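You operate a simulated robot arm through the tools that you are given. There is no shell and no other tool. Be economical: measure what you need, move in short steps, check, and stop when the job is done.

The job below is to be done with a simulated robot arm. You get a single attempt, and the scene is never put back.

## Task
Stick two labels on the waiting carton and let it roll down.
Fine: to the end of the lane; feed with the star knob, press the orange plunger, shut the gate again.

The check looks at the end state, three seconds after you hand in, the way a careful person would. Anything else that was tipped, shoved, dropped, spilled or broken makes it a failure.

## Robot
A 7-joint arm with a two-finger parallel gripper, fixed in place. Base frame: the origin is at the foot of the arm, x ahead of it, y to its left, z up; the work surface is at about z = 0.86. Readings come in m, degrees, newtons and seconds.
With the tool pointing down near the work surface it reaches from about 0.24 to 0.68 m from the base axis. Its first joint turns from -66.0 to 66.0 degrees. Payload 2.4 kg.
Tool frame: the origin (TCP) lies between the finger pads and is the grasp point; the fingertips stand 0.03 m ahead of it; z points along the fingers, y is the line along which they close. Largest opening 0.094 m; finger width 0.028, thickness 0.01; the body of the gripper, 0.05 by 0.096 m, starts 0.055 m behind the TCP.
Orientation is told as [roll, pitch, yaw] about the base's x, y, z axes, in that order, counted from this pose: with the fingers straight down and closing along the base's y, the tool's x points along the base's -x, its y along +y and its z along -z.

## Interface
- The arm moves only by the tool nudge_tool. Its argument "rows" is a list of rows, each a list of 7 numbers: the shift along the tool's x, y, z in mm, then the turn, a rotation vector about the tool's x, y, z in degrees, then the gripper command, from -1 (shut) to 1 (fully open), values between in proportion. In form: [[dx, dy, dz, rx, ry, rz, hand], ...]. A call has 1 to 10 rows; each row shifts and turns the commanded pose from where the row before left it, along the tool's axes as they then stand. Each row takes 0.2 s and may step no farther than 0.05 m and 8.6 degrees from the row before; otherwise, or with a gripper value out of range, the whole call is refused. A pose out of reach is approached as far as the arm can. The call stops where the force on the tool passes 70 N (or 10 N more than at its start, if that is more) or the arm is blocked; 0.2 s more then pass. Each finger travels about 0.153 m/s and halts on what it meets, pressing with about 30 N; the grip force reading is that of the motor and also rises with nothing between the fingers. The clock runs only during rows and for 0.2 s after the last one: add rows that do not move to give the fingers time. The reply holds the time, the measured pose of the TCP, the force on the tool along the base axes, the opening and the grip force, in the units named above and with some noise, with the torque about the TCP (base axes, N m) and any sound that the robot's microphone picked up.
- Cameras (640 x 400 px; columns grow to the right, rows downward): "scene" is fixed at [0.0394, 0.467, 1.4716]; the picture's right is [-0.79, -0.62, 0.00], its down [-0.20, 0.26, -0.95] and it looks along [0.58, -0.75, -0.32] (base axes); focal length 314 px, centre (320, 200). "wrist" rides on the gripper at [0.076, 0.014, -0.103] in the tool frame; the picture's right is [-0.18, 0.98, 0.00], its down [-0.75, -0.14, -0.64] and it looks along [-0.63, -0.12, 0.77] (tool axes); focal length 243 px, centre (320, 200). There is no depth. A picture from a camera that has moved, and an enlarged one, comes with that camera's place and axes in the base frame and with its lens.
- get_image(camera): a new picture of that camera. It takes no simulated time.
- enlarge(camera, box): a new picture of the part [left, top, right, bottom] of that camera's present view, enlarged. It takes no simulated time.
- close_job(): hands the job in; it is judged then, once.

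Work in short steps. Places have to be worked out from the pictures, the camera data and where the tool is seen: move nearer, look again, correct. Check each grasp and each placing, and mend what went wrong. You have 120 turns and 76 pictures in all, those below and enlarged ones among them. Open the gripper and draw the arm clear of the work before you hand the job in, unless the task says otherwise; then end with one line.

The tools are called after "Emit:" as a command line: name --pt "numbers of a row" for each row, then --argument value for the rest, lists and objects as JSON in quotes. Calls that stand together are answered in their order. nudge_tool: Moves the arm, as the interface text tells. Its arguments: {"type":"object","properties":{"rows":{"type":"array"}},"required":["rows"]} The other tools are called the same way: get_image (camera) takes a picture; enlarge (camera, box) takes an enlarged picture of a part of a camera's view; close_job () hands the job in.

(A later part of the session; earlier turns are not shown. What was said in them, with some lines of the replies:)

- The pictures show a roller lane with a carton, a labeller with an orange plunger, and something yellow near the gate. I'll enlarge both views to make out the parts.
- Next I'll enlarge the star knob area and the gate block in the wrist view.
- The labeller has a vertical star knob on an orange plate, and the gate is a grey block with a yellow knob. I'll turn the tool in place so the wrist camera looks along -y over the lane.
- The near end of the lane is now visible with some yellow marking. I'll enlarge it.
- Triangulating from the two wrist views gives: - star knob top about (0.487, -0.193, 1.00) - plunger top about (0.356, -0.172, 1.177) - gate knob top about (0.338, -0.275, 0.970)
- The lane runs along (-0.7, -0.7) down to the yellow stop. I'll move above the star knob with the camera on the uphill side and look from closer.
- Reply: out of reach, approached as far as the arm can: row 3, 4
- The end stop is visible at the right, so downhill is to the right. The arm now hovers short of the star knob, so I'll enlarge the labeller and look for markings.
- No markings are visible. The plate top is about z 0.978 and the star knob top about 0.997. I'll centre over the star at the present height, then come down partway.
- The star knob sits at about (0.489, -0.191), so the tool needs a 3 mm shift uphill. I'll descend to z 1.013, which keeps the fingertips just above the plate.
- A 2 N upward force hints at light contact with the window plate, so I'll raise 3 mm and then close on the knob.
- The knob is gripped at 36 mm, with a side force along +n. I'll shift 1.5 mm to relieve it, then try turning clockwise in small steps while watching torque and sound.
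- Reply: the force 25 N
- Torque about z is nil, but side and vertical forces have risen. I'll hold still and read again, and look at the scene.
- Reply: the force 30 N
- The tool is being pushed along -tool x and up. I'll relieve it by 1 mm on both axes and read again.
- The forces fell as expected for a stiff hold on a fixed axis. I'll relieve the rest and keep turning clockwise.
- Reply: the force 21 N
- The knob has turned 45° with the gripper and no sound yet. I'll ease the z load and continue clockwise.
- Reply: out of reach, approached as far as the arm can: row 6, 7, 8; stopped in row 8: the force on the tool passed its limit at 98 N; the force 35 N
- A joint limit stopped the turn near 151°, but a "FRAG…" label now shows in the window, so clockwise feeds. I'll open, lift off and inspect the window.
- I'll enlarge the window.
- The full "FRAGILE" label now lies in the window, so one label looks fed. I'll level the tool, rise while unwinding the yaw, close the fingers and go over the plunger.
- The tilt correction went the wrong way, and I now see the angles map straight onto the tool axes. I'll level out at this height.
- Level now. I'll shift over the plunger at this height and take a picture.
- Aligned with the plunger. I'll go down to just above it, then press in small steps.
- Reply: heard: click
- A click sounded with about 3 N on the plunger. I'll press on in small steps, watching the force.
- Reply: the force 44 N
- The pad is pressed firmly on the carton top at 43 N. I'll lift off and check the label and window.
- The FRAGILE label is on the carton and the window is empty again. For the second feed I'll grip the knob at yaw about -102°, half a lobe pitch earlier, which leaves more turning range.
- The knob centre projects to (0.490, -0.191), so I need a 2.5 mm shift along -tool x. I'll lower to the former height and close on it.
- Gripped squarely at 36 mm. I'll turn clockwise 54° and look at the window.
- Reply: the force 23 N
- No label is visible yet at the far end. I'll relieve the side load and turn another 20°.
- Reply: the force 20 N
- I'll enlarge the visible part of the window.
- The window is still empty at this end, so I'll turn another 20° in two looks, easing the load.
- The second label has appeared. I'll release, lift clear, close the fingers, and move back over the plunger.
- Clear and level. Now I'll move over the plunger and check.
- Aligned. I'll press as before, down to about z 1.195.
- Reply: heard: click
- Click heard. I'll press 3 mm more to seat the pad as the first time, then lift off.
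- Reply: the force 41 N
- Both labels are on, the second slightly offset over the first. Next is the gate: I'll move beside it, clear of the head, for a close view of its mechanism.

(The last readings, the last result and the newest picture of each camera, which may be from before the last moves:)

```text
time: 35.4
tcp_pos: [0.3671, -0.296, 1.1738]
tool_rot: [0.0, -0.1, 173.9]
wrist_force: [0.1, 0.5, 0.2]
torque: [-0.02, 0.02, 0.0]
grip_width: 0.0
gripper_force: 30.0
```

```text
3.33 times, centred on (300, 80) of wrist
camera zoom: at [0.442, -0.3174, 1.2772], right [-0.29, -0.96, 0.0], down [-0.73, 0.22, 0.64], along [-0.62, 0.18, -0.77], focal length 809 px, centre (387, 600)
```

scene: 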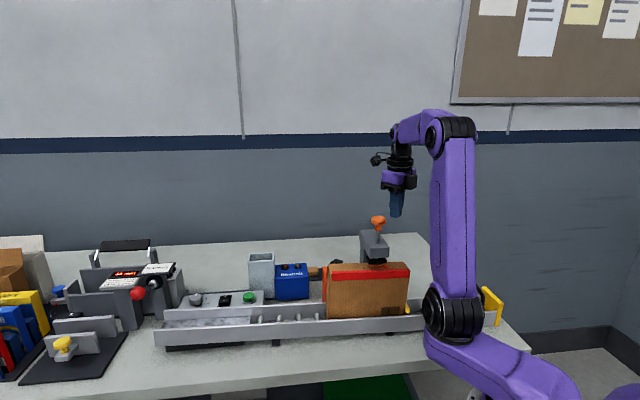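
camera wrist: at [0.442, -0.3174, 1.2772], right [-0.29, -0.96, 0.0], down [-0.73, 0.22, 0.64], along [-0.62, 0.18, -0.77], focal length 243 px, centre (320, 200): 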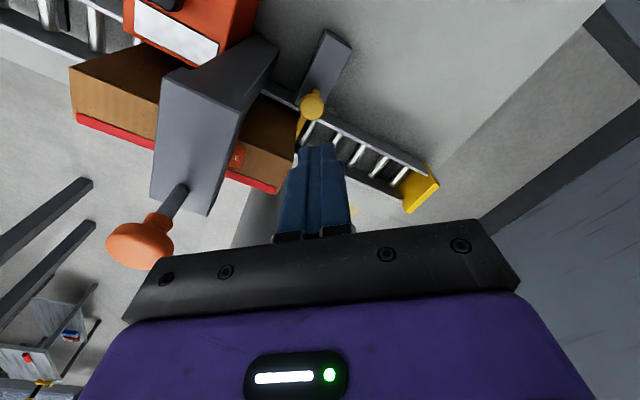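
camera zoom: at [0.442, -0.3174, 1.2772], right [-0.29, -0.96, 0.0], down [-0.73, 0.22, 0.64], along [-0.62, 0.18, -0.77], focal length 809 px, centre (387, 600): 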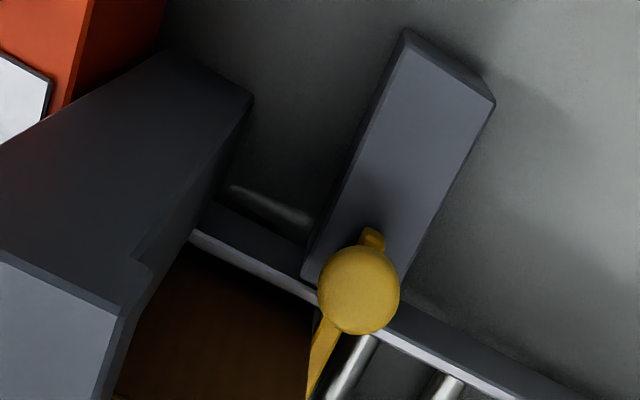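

The gate is a yellow bar sliding on the grey block, with a round knob of about 30 mm at roughly (0.339, -0.275, 0.967). It should pull out away from the lane, along (+0.7, -0.7). I'll turn to yaw 145° and tilt the body outward so the gripper stays clear of the carton.

Emit:
nudge_tool --pt "0 0 0 0 0 7.2 0" --pt "0 0 0 0 0 7.2 0" --pt "0 0 0 0 0 7.2 0" --pt "0 0 0 0 0 7.2 0" --pt "0 0 0 0 -8 0 0" --pt "0 0 0 0 -8 0 0" --pt "0 0 0 0 -8 0 0" --pt "0 0 0 0 0 0 0"

Emit:
get_image --camera "wrist"

```text
time: 37.2
tcp_pos: [0.3673, -0.293, 1.1742]
tool_rot: [0.1, -24.1, 144.9]
wrist_force: [-0.2, 0.5, 0.2]
torque: [0.0, 0.02, 0.0]
grip_width: 0.0469
gripper_force: 0.0
```

```text
35 pictures are left
camera wrist: at [0.4502, -0.3674, 1.2382], right [-0.7, -0.71, 0.08], down [-0.27, 0.36, 0.89], along [-0.66, 0.61, -0.44], focal length 243 px, centre (320, 200)
```

wrist: 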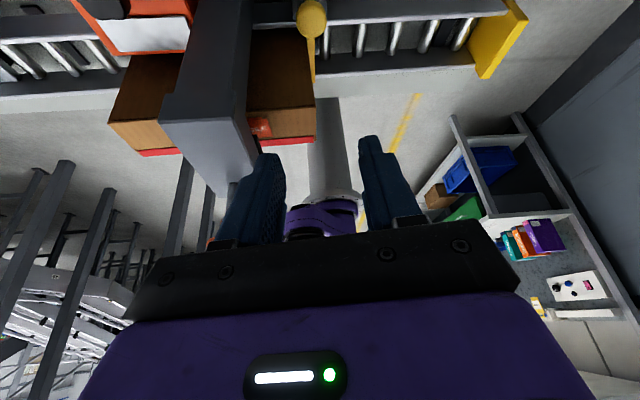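

The pose looks good. I'll lean the tool a further 10° downhill for clearance from the head, then go straight to about 55 mm above grip height over the knob.

Emit:
nudge_tool --pt "0 0 0 5 0 0 0" --pt "0 0 0 5 0 0 0" --pt "7 6.6 35.7 0 0 0 0" --pt "7 6.6 35.7 0 0 0 0" --pt "7 6.6 35.7 0 0 0 0" --pt "7 6.6 35.7 0 0 0 0" --pt "0 0 0 0 0 0 0"

Emit:
get_image --camera "wrist"

Emit:
enlarge --camera "scene" --box '[300, 100, 500, 330]'

```text
time: 38.8
tcp_pos: [0.339, -0.2744, 1.0329]
tool_rot: [-9.8, -24.2, 145.0]
wrist_force: [-0.5, 0.7, 0.1]
torque: [0.0, -0.03, 0.02]
grip_width: 0.0469
gripper_force: 0.0
```

```text
34 pictures are left
camera wrist: at [0.4105, -0.3643, 1.0927], right [-0.75, -0.66, -0.08], down [-0.33, 0.27, 0.91], along [-0.58, 0.7, -0.41], focal length 243 px, centre (320, 200)
```

wrist: 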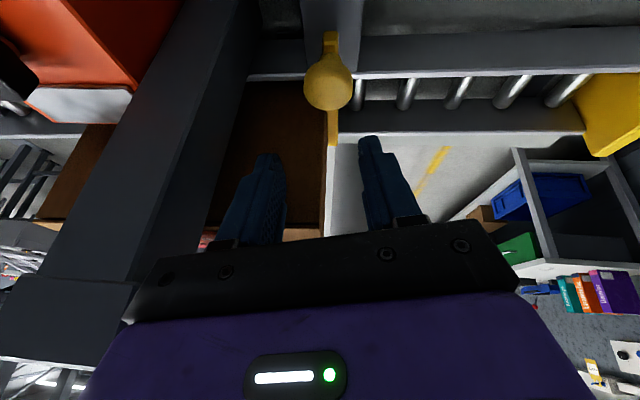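

```text
1.74 times, centred on (400, 215) of scene
camera zoom: at [0.0394, 0.467, 1.4716], right [-0.79, -0.62, 0.0], down [-0.2, 0.26, -0.95], along [0.58, -0.75, -0.32], focal length 545 px, centre (181, 174)
```

zoom: 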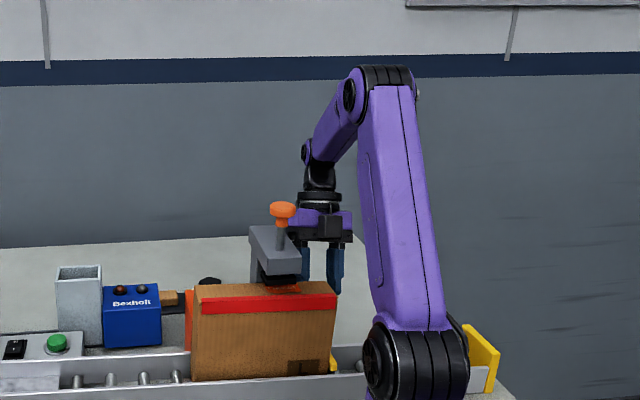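

The knob lies right ahead of the fingers at about (0.341, -0.2745, 0.958). I'll descend in small steps so the fingertips straddle it.

Emit:
nudge_tool --pt "11 3.6 17 0 0 0 0" --pt "11 3.6 17 0 0 0 0" --pt "6 2 10 0 0 0 0" --pt "4 1.5 8 0 0 0 0"

Emit:
get_image --camera "wrist"

```text
time: 39.8
tcp_pos: [0.345, -0.2801, 0.9686]
tool_rot: [-9.9, -24.0, 145.0]
wrist_force: [-0.7, 0.0, 0.4]
torque: [0.0, -0.02, 0.0]
grip_width: 0.0471
gripper_force: 0.0
```

```text
32 pictures are left
camera wrist: at [0.4161, -0.3687, 1.0291], right [-0.75, -0.66, -0.08], down [-0.33, 0.26, 0.91], along [-0.58, 0.7, -0.41], focal length 243 px, centre (320, 200)
```

wrist: 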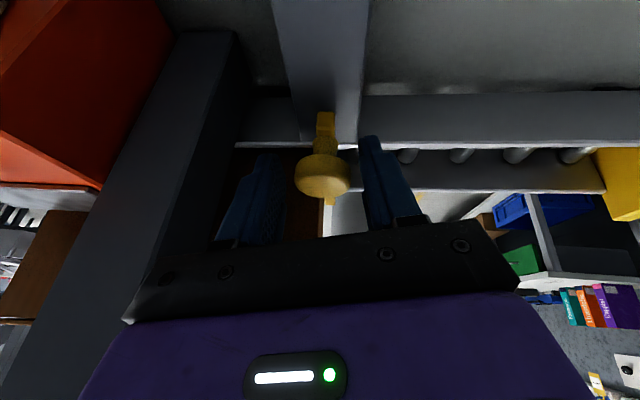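

The knob head is centred between the fingers, a little ahead of the TCP. Closing on it.

Emit:
nudge_tool --pt "0 0 0 0 0 0 -0.3" --pt "0 0 0 0 0 0 -0.6" --pt "0 0 0 0 0 0 -0.6"

Emit:
enlarge --camera "wrist" --box '[200, 80, 440, 250]'

```text
time: 40.6
tcp_pos: [0.3433, -0.2819, 0.9682]
tool_rot: [-9.9, -24.0, 145.0]
wrist_force: [-8.5, -9.2, -11.7]
torque: [-0.13, -0.22, 0.17]
grip_width: 0.0307
gripper_force: 44.7
```

```text
2.35 times, centred on (320, 165) of wrist
camera zoom: at [0.4149, -0.3701, 1.0289], right [-0.75, -0.66, -0.08], down [-0.33, 0.27, 0.91], along [-0.58, 0.71, -0.41], focal length 571 px, centre (320, 282)
```

zoom: 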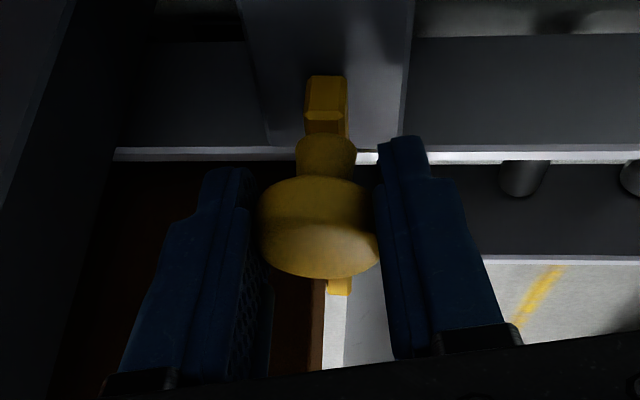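

Firm grip at 31 mm. I'll relieve the side load and pull outward along +n in 10 mm steps.

Emit:
nudge_tool --pt "0.2 0.9 0.5 0 0 0 -0.6" --pt "9 1 -4.2 0 0 0 -0.6" --pt "9 1 -4.2 0 0 0 -0.6" --pt "9 1 -4.2 0 0 0 -0.6"

Emit:
get_image --camera "wrist"

```text
time: 41.6
tcp_pos: [0.3636, -0.3015, 0.9687]
tool_rot: [-9.8, -23.9, 145.1]
wrist_force: [-13.1, -13.1, 18.9]
torque: [0.5, 0.4, 0.14]
grip_width: 0.0313
gripper_force: 45.2
```

```text
30 pictures are left
camera wrist: at [0.4364, -0.3914, 1.0289], right [-0.75, -0.66, -0.08], down [-0.33, 0.27, 0.91], along [-0.58, 0.7, -0.41], focal length 243 px, centre (320, 200)
```

wrist: 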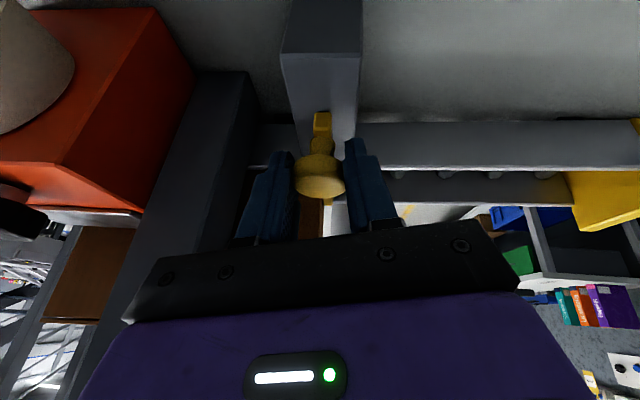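

The gate slides smoothly, about 28 mm out so far. I'll ease the load and pull 30 mm more.

Emit:
nudge_tool --pt "-0.5 0.8 -1 0 0 0 -0.6" --pt "9 1 -4.2 0 0 0 -0.6" --pt "9 1 -4.2 0 0 0 -0.6" --pt "9 1 -4.2 0 0 0 -0.6"

Emit:
get_image --camera "wrist"

Emit:
get_image --camera "scene"

```text
time: 42.6
tcp_pos: [0.3856, -0.3233, 0.9684]
tool_rot: [-10.0, -24.0, 145.1]
wrist_force: [-9.9, -9.2, -5.8]
torque: [-0.43, -0.7, 0.39]
grip_width: 0.0309
gripper_force: 45.1
```

```text
29 pictures are left
camera wrist: at [0.4569, -0.4117, 1.0288], right [-0.75, -0.66, -0.08], down [-0.33, 0.26, 0.91], along [-0.58, 0.7, -0.41], focal length 243 px, centre (320, 200)
```

wrist: 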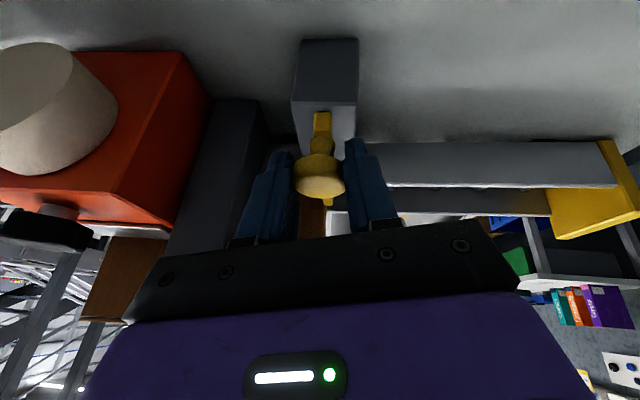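

```text
28 pictures are left
```

scene: 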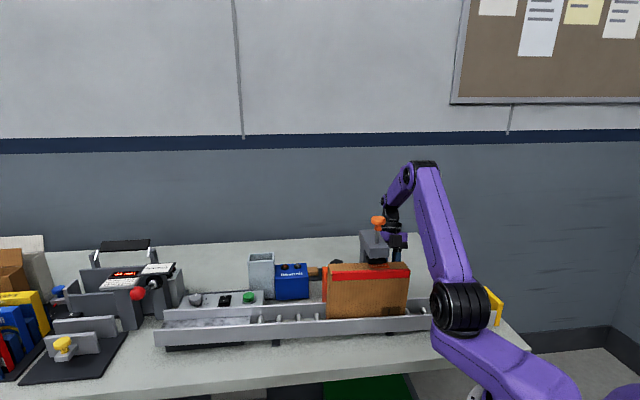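

About 58 mm out and the carton is still held. I'll go another 20 mm in small steps.

Emit:
nudge_tool --pt "0.1 0.8 0.3 0 0 0 -0.6" --pt "4.5 0.5 -2.1 0 0 0 -0.6" --pt "4.5 0.5 -2.1 0 0 0 -0.6" --pt "4.5 0.5 -2.1 0 0 0 -0.6" --pt "4.5 0.5 -2.1 0 0 0 -0.6" --pt "0 0 0 0 0 0 -0.6"

Emit:
get_image --camera "scene"

```text
time: 44.0
tcp_pos: [0.3959, -0.3336, 0.9661]
tool_rot: [-10.3, -25.4, 145.4]
wrist_force: [-33.6, 31.2, 3.4]
torque: [0.48, 0.41, 0.28]
grip_width: 0.0307
gripper_force: 44.7
```

```text
27 pictures are left
```

scene: 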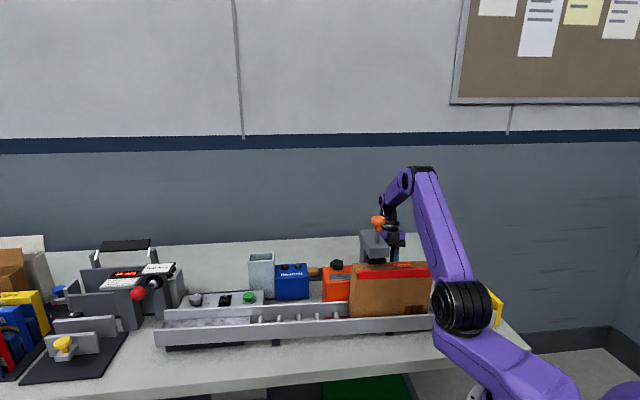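

The gate is at its outer stop and the carton is rolling. I'll ease the pull slightly and wait for it to reach the end.

Emit:
nudge_tool --pt "-3 -0.3 1.4 0 0 0 -0.6" --pt "0 0 0 0 0 0 -0.6" --pt "0 0 0 0 0 0 -0.6" --pt "0 0 0 0 0 0 -0.6" --pt "0 0 0 0 0 0 -0.6" --pt "0 0 0 0 0 0 -0.6" --pt "0 0 0 0 0 0 -0.6" --pt "0 0 0 0 0 0 -0.6" --pt "0 0 0 0 0 0 -0.6"

Emit:
get_image --camera "scene"

Emit:
get_image --camera "wrist"

```text
time: 46.0
tcp_pos: [0.3962, -0.3334, 0.9663]
tool_rot: [-10.0, -24.7, 145.1]
wrist_force: [-10.8, 29.4, -6.7]
torque: [0.4, 0.12, 0.2]
grip_width: 0.0308
gripper_force: 44.7
```

```text
26 pictures are left
```

scene: 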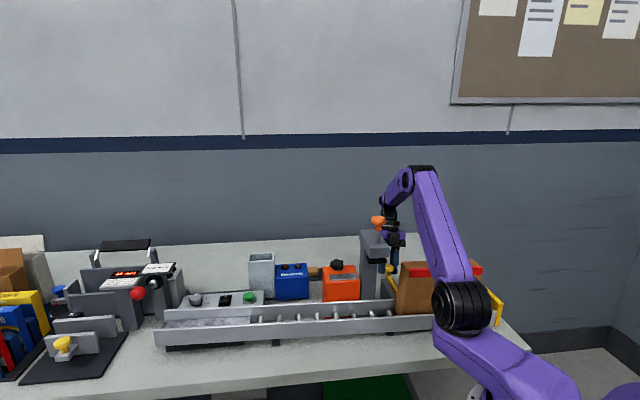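

```text
25 pictures are left
camera wrist: at [0.4683, -0.4225, 1.0262], right [-0.75, -0.66, -0.08], down [-0.32, 0.26, 0.91], along [-0.58, 0.71, -0.4], focal length 243 px, centre (320, 200)
```

wrist: 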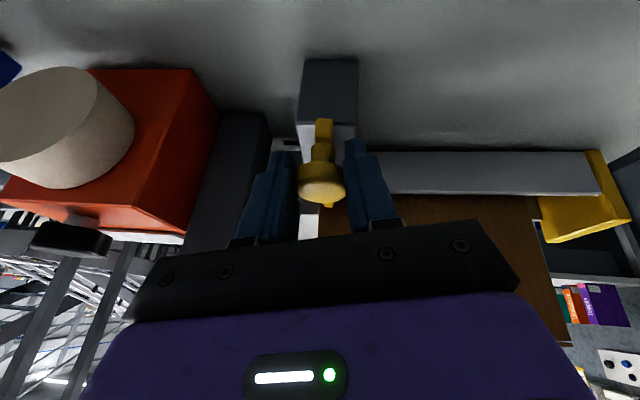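

The carton seems to have reached the stop with its tail just past the gate. I'll wait a little more and compare an enlarged view.

Emit:
enlarge --camera "scene" --box '[370, 220, 510, 340]'

Emit:
nudge_tool --pt "0 0 0 0 0 0 -0.6" --pt "0 0 0 0 0 0 -0.6" --pt "0 0 0 0 0 0 -0.6" --pt "0 0 0 0 0 0 -0.6" --pt "0 0 0 0 0 0 -0.6"

Emit:
enlarge --camera "scene" --box '[370, 220, 510, 340]'

Emit:
enlarge --camera "wrist" --box '[270, 100, 430, 240]'

```text
3.33 times, centred on (440, 280) of scene
camera zoom: at [0.0392, 0.4678, 1.4714], right [-0.79, -0.62, 0.0], down [-0.2, 0.26, -0.95], along [0.58, -0.75, -0.32], focal length 1045 px, centre (-80, -67)
```

zoom: 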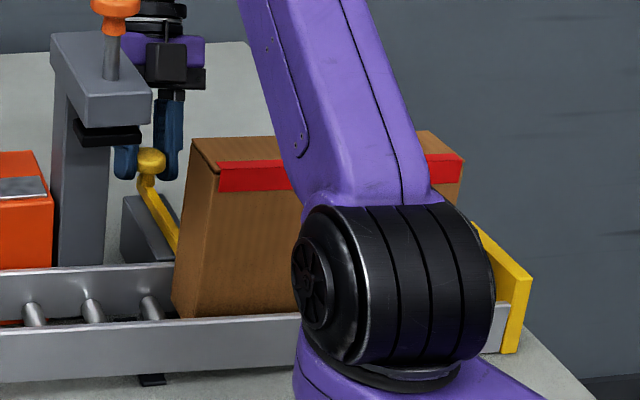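

```text
time: 47.2
tcp_pos: [0.3977, -0.334, 0.967]
tool_rot: [-10.1, -24.6, 145.2]
wrist_force: [-8.3, 31.9, -6.5]
torque: [0.36, 0.05, 0.18]
grip_width: 0.0308
gripper_force: 44.8
```

```text
3.33 times, centred on (440, 280) of scene
camera zoom: at [0.0393, 0.4678, 1.4713], right [-0.79, -0.62, 0.0], down [-0.2, 0.26, -0.95], along [0.58, -0.75, -0.32], focal length 1045 px, centre (-80, -67)
```

zoom: 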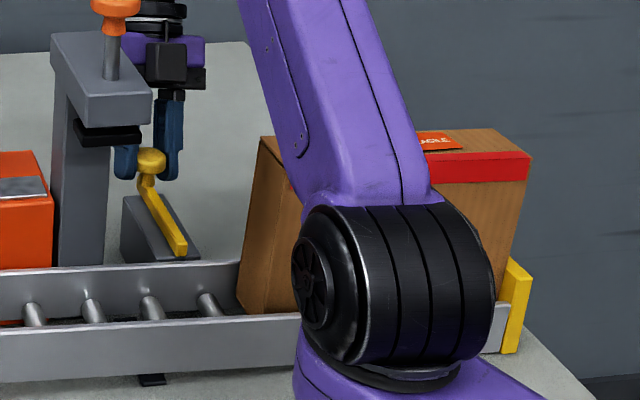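

```text
2.86 times, centred on (350, 170) of wrist
camera zoom: at [0.4684, -0.4226, 1.0263], right [-0.75, -0.66, -0.08], down [-0.32, 0.26, 0.91], along [-0.58, 0.71, -0.4], focal length 693 px, centre (234, 286)
```

zoom: 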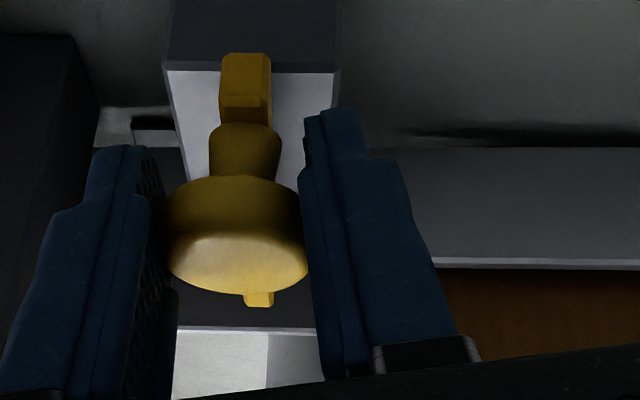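

The carton now rests at the end stop, well past the gate. I'll push the gate back in along -n in 10 mm steps.

Emit:
nudge_tool --pt "-9 -1 4.2 0 0 0 -0.6" --pt "-9 -1 4.2 0 0 0 -0.6" --pt "-9 -1 4.2 0 0 0 -0.6" --pt "-9 -1 4.2 0 0 0 -0.6" --pt "-9 -1 4.2 0 0 0 -0.6"

```text
time: 48.4
tcp_pos: [0.3625, -0.3009, 0.9685]
tool_rot: [-10.1, -23.9, 145.0]
wrist_force: [16.6, 13.9, -13.6]
torque: [-0.42, -1.0, -0.23]
grip_width: 0.0308
gripper_force: 44.9
```

I'll ease the side load and push the remaining 27 mm or so, the last part gently.

Emit:
nudge_tool --pt "0.5 -1.1 0.8 0 0 0 -0.6" --pt "-9 -1 4.2 0 0 0 -0.6" --pt "-9 -1 4.2 0 0 0 -0.6" --pt "-4.5 -0.5 2.1 0 0 0 -0.6" --pt "-2.7 -0.3 1.3 0 0 0 -0.6"

Emit:
enlarge --camera "scene" --box '[350, 220, 510, 340]'

```text
time: 49.6
tcp_pos: [0.3469, -0.2835, 0.9675]
tool_rot: [-9.7, -23.3, 144.9]
wrist_force: [27.8, -10.1, 5.8]
torque: [0.33, 0.22, 0.13]
grip_width: 0.0309
gripper_force: 45.5
```

```text
3.33 times, centred on (430, 280) of scene
camera zoom: at [0.0401, 0.4667, 1.4717], right [-0.79, -0.62, 0.0], down [-0.2, 0.26, -0.95], along [0.58, -0.75, -0.33], focal length 1045 px, centre (-47, -67)
```

zoom: 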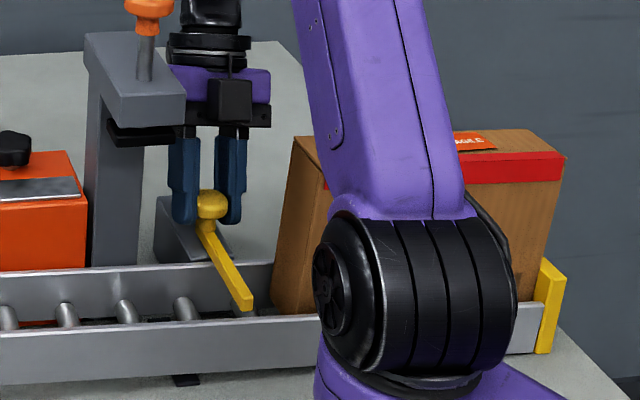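

The bar spans the lane again, with a 27 N reaction. By the readings it's about 3 mm short of the original position, so I'll push a little more to be sure it's home.

Emit:
nudge_tool --pt "-0.9 -0.5 0.5 0 0 0 -0.6" --pt "-2 -0.2 1 0 0 0 -0.6" --pt "-1 -0.1 0.5 0 0 0 -0.6" --pt "0 0 0 0 0 0 -0.6"

```text
time: 50.6
tcp_pos: [0.344, -0.2819, 0.9673]
tool_rot: [-9.6, -23.0, 144.8]
wrist_force: [31.3, -21.5, 15.4]
torque: [-0.17, -0.54, 0.05]
grip_width: 0.031
gripper_force: 45.0
```

The TCP is back at its starting closed reading and the reaction has risen to 37 N, so the gate is home. I'll back off the load, open, and withdraw along the tool axis.

Emit:
nudge_tool --pt "2.5 0.3 -1.2 0 0 0 -0.6" --pt "0 0 0 0 0 0 0" --pt "0 0 0 0 0 0 0.1" --pt "0 0 -10 0 0 0 0.1" --pt "0 0 -30 0 0 0 0.1" --pt "0 0 -45 0 0 0 0.1" --pt "0 0 -45 0 0 0 0.1" --pt "0 0 -45 0 0 0 0.1" --pt "0 0 -45 0 0 0 0.3"

Emit:
get_image --camera "scene"

Emit:
get_image --camera "wrist"

```text
time: 52.6
tcp_pos: [0.3918, -0.3565, 1.1679]
tool_rot: [-9.9, -24.1, 145.1]
wrist_force: [0.6, 0.8, -0.2]
torque: [-0.04, 0.04, 0.0]
grip_width: 0.061
gripper_force: 0.0
```

```text
20 pictures are left
```

scene: 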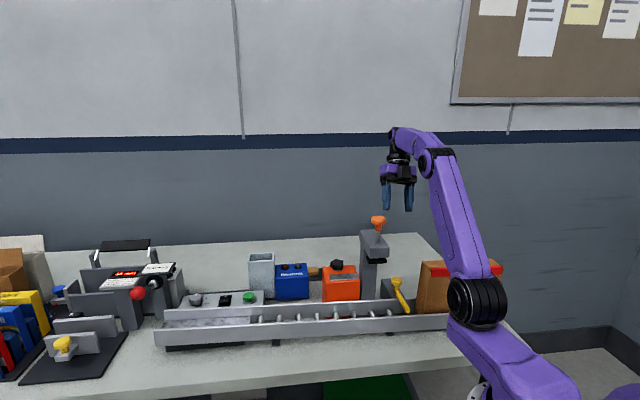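

```text
19 pictures are left
camera wrist: at [0.4638, -0.4453, 1.2283], right [-0.75, -0.66, -0.08], down [-0.33, 0.26, 0.91], along [-0.58, 0.7, -0.41], focal length 243 px, centre (320, 200)
```

wrist: 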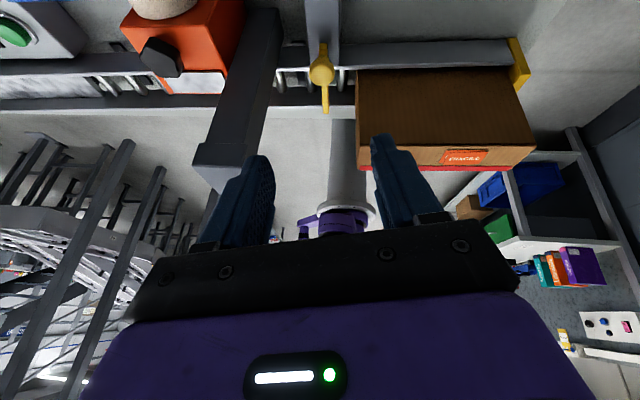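

The gate is shut and the carton is at the end. I'll zoom in on the labels and the carton's contact with the stop.

Emit:
enlarge --camera "wrist" --box '[280, 20, 560, 195]'

Emit:
enlarge --camera "scene" --box '[350, 220, 510, 340]'

```text
2.29 times, centred on (420, 108) of wrist
camera zoom: at [0.4638, -0.4453, 1.2283], right [-0.75, -0.66, -0.08], down [-0.33, 0.26, 0.91], along [-0.58, 0.7, -0.41], focal length 555 px, centre (91, 411)
```

zoom: 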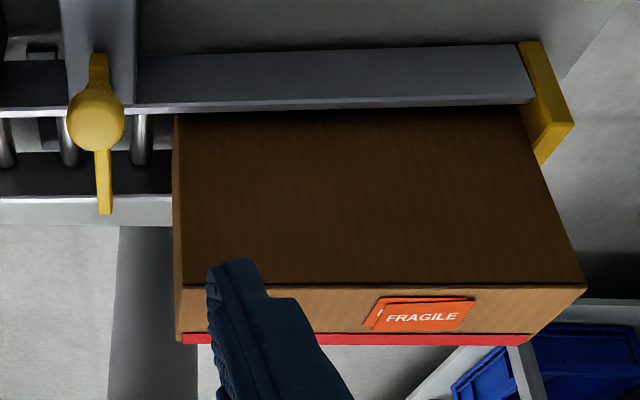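

```text
3.33 times, centred on (430, 280) of scene
camera zoom: at [0.0395, 0.4672, 1.4716], right [-0.79, -0.62, 0.0], down [-0.2, 0.26, -0.95], along [0.58, -0.75, -0.32], focal length 1045 px, centre (-47, -67)
```

zoom: 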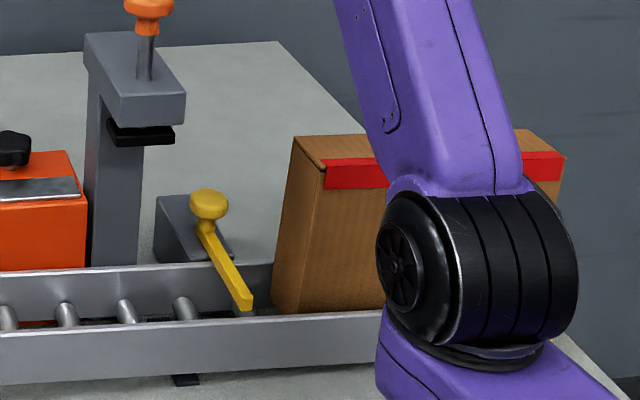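

The carton stands against the end stop with two FRAGILE labels on top. The gate is shut, the gripper is open and the arm is clear, so I'm handing in.

Emit:
close_job

```text
The job is handed in.
```

The carton has two FRAGILE labels on top, the second partly covering the first; it rolled down to the end stop, the gate is shut again, and the arm is clear.
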